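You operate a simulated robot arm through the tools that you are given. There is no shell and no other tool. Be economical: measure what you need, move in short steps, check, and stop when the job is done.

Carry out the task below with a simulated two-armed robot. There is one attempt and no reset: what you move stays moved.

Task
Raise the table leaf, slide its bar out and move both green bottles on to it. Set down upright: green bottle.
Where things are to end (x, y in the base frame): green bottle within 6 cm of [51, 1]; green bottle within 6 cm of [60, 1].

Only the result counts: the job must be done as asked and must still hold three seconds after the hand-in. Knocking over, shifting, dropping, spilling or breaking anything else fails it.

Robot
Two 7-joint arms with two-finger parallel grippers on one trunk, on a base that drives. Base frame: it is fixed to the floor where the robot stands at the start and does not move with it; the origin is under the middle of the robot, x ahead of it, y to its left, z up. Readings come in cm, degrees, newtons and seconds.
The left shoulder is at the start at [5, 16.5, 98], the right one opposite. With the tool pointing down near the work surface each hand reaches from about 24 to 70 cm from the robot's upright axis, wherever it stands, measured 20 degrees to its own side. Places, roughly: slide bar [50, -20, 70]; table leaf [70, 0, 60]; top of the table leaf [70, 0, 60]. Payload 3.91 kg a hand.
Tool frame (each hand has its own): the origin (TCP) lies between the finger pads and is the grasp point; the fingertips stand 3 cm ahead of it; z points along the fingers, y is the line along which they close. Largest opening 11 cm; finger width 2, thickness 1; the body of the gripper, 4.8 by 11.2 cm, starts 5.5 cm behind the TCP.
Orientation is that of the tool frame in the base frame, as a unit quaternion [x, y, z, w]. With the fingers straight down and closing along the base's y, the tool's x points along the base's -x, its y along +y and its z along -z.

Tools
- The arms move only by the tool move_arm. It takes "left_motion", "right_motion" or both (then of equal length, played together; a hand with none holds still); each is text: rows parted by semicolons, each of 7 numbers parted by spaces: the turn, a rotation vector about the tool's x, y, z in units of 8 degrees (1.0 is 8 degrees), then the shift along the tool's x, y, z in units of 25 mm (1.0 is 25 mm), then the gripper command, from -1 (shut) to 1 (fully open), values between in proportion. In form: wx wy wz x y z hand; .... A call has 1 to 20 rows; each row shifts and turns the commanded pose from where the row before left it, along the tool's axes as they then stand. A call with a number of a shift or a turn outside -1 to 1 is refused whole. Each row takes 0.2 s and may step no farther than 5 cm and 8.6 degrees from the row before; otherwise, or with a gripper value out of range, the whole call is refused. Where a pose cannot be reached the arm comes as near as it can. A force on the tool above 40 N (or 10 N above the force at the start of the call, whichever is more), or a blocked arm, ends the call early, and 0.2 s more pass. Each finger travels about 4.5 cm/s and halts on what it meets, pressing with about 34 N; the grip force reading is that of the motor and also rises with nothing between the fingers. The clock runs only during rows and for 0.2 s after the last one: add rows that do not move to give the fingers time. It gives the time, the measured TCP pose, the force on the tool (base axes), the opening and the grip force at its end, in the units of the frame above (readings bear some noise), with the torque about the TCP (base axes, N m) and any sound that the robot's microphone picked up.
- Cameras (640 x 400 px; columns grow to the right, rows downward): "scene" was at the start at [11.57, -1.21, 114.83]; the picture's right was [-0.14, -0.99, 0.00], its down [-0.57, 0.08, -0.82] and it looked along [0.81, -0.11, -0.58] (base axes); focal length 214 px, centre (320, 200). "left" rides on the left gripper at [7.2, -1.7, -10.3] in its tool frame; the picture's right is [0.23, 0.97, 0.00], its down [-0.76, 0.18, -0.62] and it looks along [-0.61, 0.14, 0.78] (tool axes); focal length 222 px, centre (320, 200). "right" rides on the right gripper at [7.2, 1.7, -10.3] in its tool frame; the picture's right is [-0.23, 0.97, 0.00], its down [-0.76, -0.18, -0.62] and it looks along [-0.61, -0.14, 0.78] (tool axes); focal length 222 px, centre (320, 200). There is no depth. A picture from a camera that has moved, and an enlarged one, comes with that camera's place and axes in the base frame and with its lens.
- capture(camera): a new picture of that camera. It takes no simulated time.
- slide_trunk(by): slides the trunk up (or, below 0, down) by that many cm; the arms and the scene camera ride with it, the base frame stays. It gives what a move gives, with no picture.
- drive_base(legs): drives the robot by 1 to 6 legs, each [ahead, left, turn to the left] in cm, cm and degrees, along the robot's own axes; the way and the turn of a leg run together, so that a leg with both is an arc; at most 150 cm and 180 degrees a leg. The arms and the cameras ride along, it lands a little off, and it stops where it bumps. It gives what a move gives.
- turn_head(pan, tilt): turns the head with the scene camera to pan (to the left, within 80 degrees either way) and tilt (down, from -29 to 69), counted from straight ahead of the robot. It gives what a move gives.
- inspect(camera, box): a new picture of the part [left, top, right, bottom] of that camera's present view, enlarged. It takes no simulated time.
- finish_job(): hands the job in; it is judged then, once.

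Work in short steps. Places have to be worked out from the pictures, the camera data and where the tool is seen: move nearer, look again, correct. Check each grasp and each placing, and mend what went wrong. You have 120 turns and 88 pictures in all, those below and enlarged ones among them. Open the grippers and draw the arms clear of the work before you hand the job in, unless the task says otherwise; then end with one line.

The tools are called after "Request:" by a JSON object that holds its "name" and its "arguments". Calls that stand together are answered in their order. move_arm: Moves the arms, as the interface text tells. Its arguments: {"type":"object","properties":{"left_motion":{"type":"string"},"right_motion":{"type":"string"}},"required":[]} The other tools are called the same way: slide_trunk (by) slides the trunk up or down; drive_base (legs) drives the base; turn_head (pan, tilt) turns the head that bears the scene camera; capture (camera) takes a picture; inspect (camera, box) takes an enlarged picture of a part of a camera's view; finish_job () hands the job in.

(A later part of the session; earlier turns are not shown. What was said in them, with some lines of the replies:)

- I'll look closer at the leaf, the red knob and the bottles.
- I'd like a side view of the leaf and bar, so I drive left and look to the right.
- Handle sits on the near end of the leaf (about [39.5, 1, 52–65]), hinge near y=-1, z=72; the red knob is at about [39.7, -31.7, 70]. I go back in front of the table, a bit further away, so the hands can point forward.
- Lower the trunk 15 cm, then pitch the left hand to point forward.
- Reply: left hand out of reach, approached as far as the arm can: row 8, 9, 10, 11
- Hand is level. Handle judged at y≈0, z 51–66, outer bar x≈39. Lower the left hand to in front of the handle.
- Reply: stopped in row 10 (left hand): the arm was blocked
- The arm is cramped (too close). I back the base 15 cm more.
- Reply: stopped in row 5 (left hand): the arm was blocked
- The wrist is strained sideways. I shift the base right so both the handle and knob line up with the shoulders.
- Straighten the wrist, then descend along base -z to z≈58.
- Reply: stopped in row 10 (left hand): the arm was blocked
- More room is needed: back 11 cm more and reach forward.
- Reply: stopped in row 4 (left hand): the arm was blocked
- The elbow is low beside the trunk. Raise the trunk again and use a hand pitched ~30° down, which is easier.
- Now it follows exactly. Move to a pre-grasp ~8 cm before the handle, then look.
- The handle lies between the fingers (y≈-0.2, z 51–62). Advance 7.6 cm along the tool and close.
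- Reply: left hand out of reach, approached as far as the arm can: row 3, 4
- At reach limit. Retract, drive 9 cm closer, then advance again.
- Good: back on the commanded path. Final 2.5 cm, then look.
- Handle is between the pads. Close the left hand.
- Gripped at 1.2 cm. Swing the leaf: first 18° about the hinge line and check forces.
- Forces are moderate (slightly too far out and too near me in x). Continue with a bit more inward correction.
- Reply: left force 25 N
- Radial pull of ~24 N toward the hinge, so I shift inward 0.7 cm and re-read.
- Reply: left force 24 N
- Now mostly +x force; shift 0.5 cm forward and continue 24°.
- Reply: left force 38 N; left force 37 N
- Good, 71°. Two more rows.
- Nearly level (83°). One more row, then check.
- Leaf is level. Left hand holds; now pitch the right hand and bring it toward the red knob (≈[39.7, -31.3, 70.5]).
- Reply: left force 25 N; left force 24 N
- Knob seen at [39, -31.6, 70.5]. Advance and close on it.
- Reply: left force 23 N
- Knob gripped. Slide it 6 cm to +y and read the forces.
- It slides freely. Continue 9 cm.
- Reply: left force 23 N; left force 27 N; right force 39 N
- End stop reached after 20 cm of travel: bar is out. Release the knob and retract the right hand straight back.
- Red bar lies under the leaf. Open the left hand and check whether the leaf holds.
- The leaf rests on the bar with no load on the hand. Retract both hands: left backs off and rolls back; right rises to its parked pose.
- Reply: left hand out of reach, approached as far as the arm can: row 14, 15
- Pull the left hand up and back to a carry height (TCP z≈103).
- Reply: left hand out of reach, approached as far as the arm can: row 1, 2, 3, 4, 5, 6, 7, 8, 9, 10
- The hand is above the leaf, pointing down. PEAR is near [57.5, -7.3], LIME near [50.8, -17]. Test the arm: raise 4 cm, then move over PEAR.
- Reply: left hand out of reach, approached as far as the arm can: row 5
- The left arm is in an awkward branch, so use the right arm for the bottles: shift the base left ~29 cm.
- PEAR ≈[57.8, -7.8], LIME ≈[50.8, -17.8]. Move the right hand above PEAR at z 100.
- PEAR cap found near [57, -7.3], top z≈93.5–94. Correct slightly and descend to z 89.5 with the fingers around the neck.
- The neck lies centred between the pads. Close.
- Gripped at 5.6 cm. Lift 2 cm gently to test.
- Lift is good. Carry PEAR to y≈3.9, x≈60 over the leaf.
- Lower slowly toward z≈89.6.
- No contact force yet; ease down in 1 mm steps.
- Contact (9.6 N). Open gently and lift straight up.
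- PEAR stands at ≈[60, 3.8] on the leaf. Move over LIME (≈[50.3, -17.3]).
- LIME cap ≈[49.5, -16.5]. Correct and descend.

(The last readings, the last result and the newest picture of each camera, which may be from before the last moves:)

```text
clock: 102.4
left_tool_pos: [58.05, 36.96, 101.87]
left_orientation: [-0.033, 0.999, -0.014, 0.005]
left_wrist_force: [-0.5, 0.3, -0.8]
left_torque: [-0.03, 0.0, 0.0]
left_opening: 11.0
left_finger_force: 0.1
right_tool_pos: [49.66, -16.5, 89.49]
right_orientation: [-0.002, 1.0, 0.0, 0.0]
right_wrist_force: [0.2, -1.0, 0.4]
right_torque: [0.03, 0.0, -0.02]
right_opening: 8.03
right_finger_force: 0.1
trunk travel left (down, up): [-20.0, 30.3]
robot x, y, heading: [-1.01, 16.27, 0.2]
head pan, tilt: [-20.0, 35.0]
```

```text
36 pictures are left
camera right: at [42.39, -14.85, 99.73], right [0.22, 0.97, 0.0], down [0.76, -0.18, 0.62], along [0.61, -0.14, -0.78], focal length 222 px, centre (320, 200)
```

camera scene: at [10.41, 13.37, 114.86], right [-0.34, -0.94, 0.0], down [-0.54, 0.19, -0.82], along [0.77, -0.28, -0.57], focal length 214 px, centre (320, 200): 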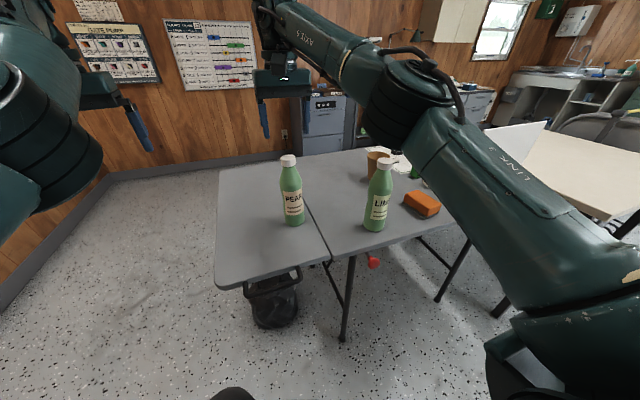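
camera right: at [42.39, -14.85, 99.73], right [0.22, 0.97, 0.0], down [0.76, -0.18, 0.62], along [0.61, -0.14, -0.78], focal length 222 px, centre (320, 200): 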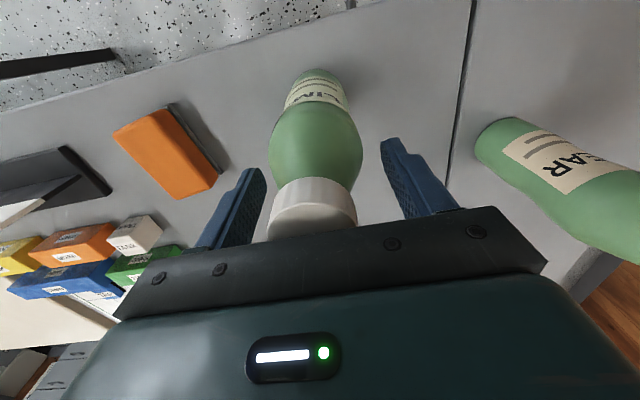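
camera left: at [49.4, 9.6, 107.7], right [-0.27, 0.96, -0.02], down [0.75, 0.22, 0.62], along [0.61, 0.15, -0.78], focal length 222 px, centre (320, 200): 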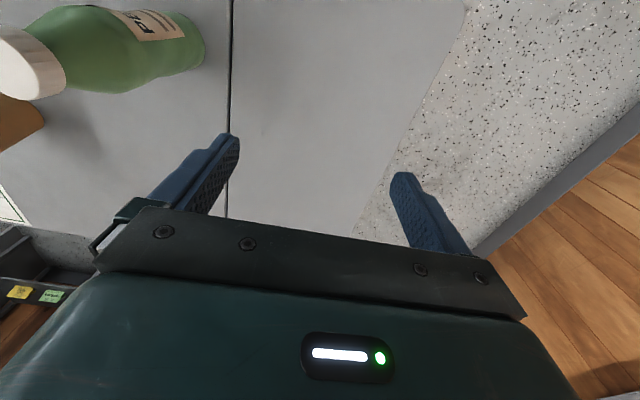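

Same alignment as before. Close and lift 3 cm.

Request:
{"name": "move_arm", "arguments": {"right_motion": "0 0 0 0 0 0 0.1;0 0 0 0 0 0 -0.3;0 0 0 0 0 0 -0.7;0 0 0 0 0 0 -1;0 0 0 0 0 0 -1;0 0 0 0 0 0 -1;0 0 0 0 0 -0.2 -1;0 0 0 0 0 -0.3 -1;0 0 0 0 0 -0.3 -1;0 0 0 0 0 -0.4 -1;0 0 0 0 0 0 -1;0 0 0 0 0 0 -1"}}

Request:
{"name": "capture", "arguments": {"camera": "scene"}}

```text
clock: 105.0
left_tool_pos: [58.09, 36.99, 101.83]
left_orientation: [-0.033, 0.999, -0.014, 0.006]
left_wrist_force: [0.3, -0.4, -0.9]
left_torque: [0.02, 0.02, 0.0]
left_opening: 11.0
left_finger_force: 0.1
right_tool_pos: [49.51, -16.41, 92.41]
right_orientation: [-0.002, 1.0, 0.001, 0.0]
right_wrist_force: [0.6, 0.1, -0.2]
right_torque: [0.02, 0.01, 0.0]
right_opening: 5.63
right_finger_force: 34.1
trunk travel left (down, up): [-20.0, 30.3]
robot x, y, heading: [-0.48, 16.36, -0.0]
head pan, tilt: [-20.0, 35.0]
```

```text
35 pictures are left
camera scene: at [10.41, 13.37, 114.87], right [-0.34, -0.94, 0.0], down [-0.54, 0.19, -0.82], along [0.77, -0.28, -0.57], focal length 214 px, centre (320, 200)
```

scene: 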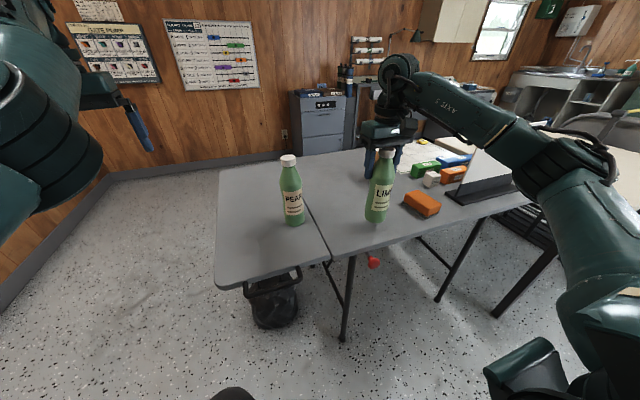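

LIME lifted. Carry to x≈50, y≈3.9.

Request:
{"name": "move_arm", "arguments": {"right_motion": "0 0 0 0 0.5 0 -1;0 0 0 0 0.69 0 -1;0 0 0 0 0.69 0 -1;0 0 0 0 0.69 0 -1;0 0 0 0 0.69 0 -1;0 0 0 0 0.69 0 -1;0 0 0 0 0.69 0 -1;0 0 0 0 0.69 0 -1;0 0 0 0 0.69 0 -1;0 0 0 0 0.69 0 -1;0 0 0 -0.08 0.69 0 -1;0 0 0 -0.08 0.69 0 -1;0 0 0 0 0 0 -1;0 0 0 0 0 0 -1"}}

Request:
{"name": "capture", "arguments": {"camera": "scene"}}

```text
clock: 108.0
left_tool_pos: [58.1, 36.92, 101.77]
left_orientation: [-0.033, 0.999, -0.014, 0.006]
left_wrist_force: [1.1, 0.1, 0.1]
left_torque: [-0.02, 0.0, -0.02]
left_opening: 10.99
left_finger_force: 0.1
right_tool_pos: [50.02, 3.73, 92.45]
right_orientation: [-0.002, 1.0, 0.001, 0.0]
right_wrist_force: [0.5, -0.3, -0.8]
right_torque: [0.0, 0.01, 0.03]
right_opening: 5.64
right_finger_force: 34.4
trunk travel left (down, up): [-20.0, 30.3]
robot x, y, heading: [-0.77, 16.38, 0.3]
head pan, tilt: [-20.0, 35.0]
```

```text
34 pictures are left
camera scene: at [10.41, 13.37, 114.87], right [-0.34, -0.94, 0.0], down [-0.54, 0.19, -0.82], along [0.77, -0.28, -0.57], focal length 214 px, centre (320, 200)
```

scene: 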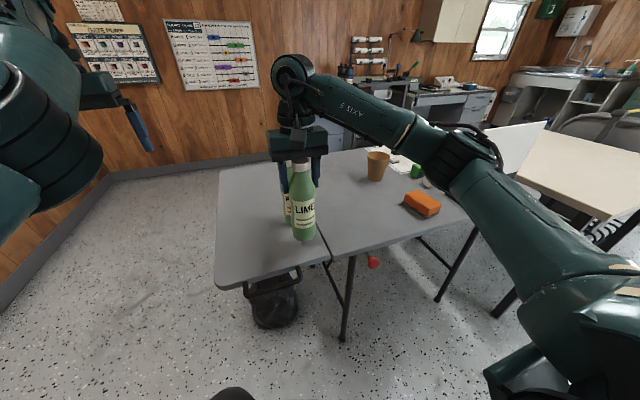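

Lower to just above contact (z≈89.5).

Request:
{"name": "move_arm", "arguments": {"right_motion": "0 0 0 0 0 0.4 -1;0 0 0 0 0 0.35 -1;0 0 0 0 0 0.2 -1;0 0 0 0 0 0.12 -1;0 0 0 0 0 0.08 -1;0 0 0 0 0 0 -1;0 0 0 0 0 0 -1"}}

```text
clock: 109.6
left_tool_pos: [58.13, 37.03, 101.76]
left_orientation: [-0.034, 0.999, -0.015, 0.006]
left_wrist_force: [0.4, -0.7, 0.4]
left_torque: [-0.02, 0.02, 0.01]
left_opening: 11.02
left_finger_force: 0.0
right_tool_pos: [49.93, 3.67, 89.51]
right_orientation: [-0.002, 1.0, 0.0, 0.0]
right_wrist_force: [-1.5, 0.3, -1.1]
right_torque: [-0.03, -0.02, -0.01]
right_opening: 5.61
right_finger_force: 34.4
trunk travel left (down, up): [-20.0, 30.3]
robot x, y, heading: [-0.55, 16.49, -0.0]
head pan, tilt: [-20.0, 35.0]
```

Request:
{"name": "move_arm", "arguments": {"right_motion": "0 0 0 0 0 0.05 -1;0 0 0 0 0 0.04 -1;0 0 0 0 0 0 -1"}}

```text
clock: 110.4
left_tool_pos: [58.05, 36.95, 101.9]
left_orientation: [-0.033, 0.999, -0.014, 0.005]
left_wrist_force: [0.6, 0.5, -0.2]
left_torque: [-0.01, -0.01, -0.02]
left_opening: 10.99
left_finger_force: 0.1
right_tool_pos: [49.8, 3.79, 89.4]
right_orientation: [-0.001, 1.0, -0.001, 0.0]
right_wrist_force: [0.5, -0.6, 3.5]
right_torque: [-0.1, -0.03, 0.07]
right_opening: 5.62
right_finger_force: 34.3
trunk travel left (down, up): [-20.0, 30.3]
robot x, y, heading: [-0.6, 16.42, 0.1]
head pan, tilt: [-20.0, 35.0]
```

Light contact (3.5 N). Release, rise, and check.

Request:
{"name": "move_arm", "arguments": {"right_motion": "0 0 0 0 0 0 -0.2;0 0 0 0 0 0 0.2;0 0 0 0 0 0 0.45;0 0 0 0 0 0 0.45;0 0 0 0 0 -0.5 0.45;0 0 0 0 0 -0.8 0.45;0 0 0 0 0 -0.9 0.45;0 0 0 0 0 -0.9 0.45;0 0 0 0 0 -0.9 0.45;0 0 0 0 0 -0.9 0.45;0 0 0 0 0 -0.9 0.45;0 0 0 1 0 0 0.45;0 0 0 1 0 0 0.45;0 0 0 1 0 0 0.45;0 0 0 1 0 0 0.45;0 0 0 1 0 0 0.45;0 0 0 0 0 0 0.45"}}

Request:
{"name": "capture", "arguments": {"camera": "scene"}}

```text
clock: 114.0
left_tool_pos: [58.1, 36.89, 101.76]
left_orientation: [-0.033, 0.999, -0.015, 0.006]
left_wrist_force: [0.3, 0.3, 0.3]
left_torque: [0.0, 0.03, -0.02]
left_opening: 11.01
left_finger_force: 0.0
right_tool_pos: [37.39, 3.61, 103.9]
right_orientation: [-0.002, 1.0, 0.001, -0.001]
right_wrist_force: [0.5, -0.7, 0.6]
right_torque: [-0.01, -0.02, 0.0]
right_opening: 8.02
right_finger_force: 0.1
trunk travel left (down, up): [-20.0, 30.3]
robot x, y, heading: [-0.8, 16.19, 0.0]
head pan, tilt: [-20.0, 35.0]
```

```text
33 pictures are left
camera scene: at [10.41, 13.37, 114.87], right [-0.34, -0.94, 0.0], down [-0.54, 0.19, -0.82], along [0.77, -0.28, -0.57], focal length 214 px, centre (320, 200)
```

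scene: 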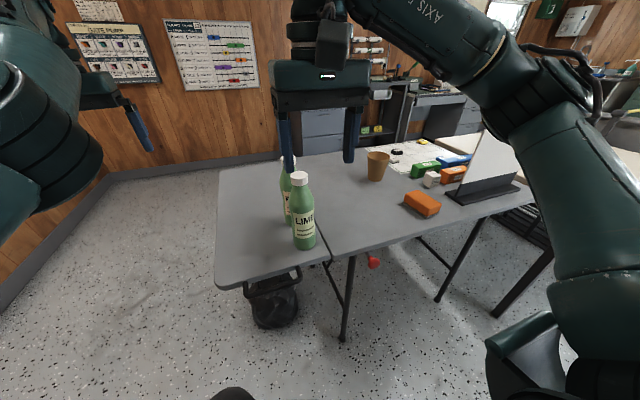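

Both bottles stand upright on the leaf at ≈[60, 3.8] and ≈[50.5, 3.3]; the bar knob is still out. Open the right hand fully and back off.

Request:
{"name": "move_arm", "arguments": {"right_motion": "0 0 0 0 0 0 0.8;0 0 0 0 0 0 1;0 0 0 0 0 0 1"}}

Request:
{"name": "drive_base", "arguments": {"legs": [[-20, 0, 0]]}}

Request:
{"name": "capture", "arguments": {"camera": "scene"}}

```text
clock: 114.8
left_tool_pos: [57.95, 36.93, 101.81]
left_orientation: [-0.032, 0.999, -0.015, 0.006]
left_wrist_force: [0.2, 0.3, 0.6]
left_torque: [0.01, 0.0, 0.04]
left_opening: 11.01
left_finger_force: 0.0
right_tool_pos: [37.46, 3.62, 103.77]
right_orientation: [-0.001, 1.0, 0.0, -0.001]
right_wrist_force: [0.4, -0.2, 0.0]
right_torque: [0.02, 0.0, -0.01]
right_opening: 10.99
right_finger_force: 0.0
trunk travel left (down, up): [-20.0, 30.3]
robot x, y, heading: [-0.34, 16.16, 0.2]
head pan, tilt: [-20.0, 35.0]
```

```text
clock: 116.4
left_tool_pos: [38.16, 36.74, 101.71]
left_orientation: [-0.033, 0.999, -0.015, 0.006]
left_wrist_force: [0.3, 0.6, 0.5]
left_torque: [-0.01, -0.02, -0.04]
left_opening: 11.0
left_finger_force: 0.0
right_tool_pos: [17.41, 3.56, 103.82]
right_orientation: [0.0, 1.0, 0.0, 0.0]
right_wrist_force: [0.5, 0.7, -0.7]
right_torque: [0.0, -0.01, 0.01]
right_opening: 11.0
right_finger_force: 0.1
trunk travel left (down, up): [-20.0, 30.3]
robot x, y, heading: [-20.81, 16.3, 0.0]
head pan, tilt: [-20.0, 35.0]
```

```text
32 pictures are left
camera scene: at [-9.61, 13.3, 114.87], right [-0.34, -0.94, 0.0], down [-0.54, 0.19, -0.82], along [0.77, -0.28, -0.57], focal length 214 px, centre (320, 200)
```

scene: 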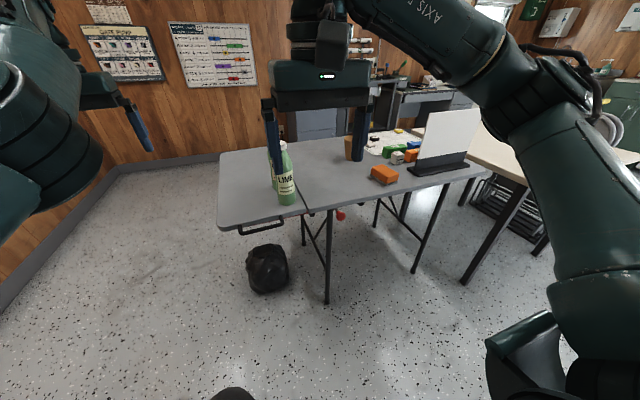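

The leaf is level, the bar is out, both bottles are standing, and the hands are open and clear. Handing in.

Request:
{"name": "finish_job", "arguments": {}}

```text
The job is handed in.
```

The job is handed in: the leaf is raised and resting on its slid-out bar, and both green bottles stand upright on it at about [50.5, 3.3] and [60, 3.8], with both hands open and clear.
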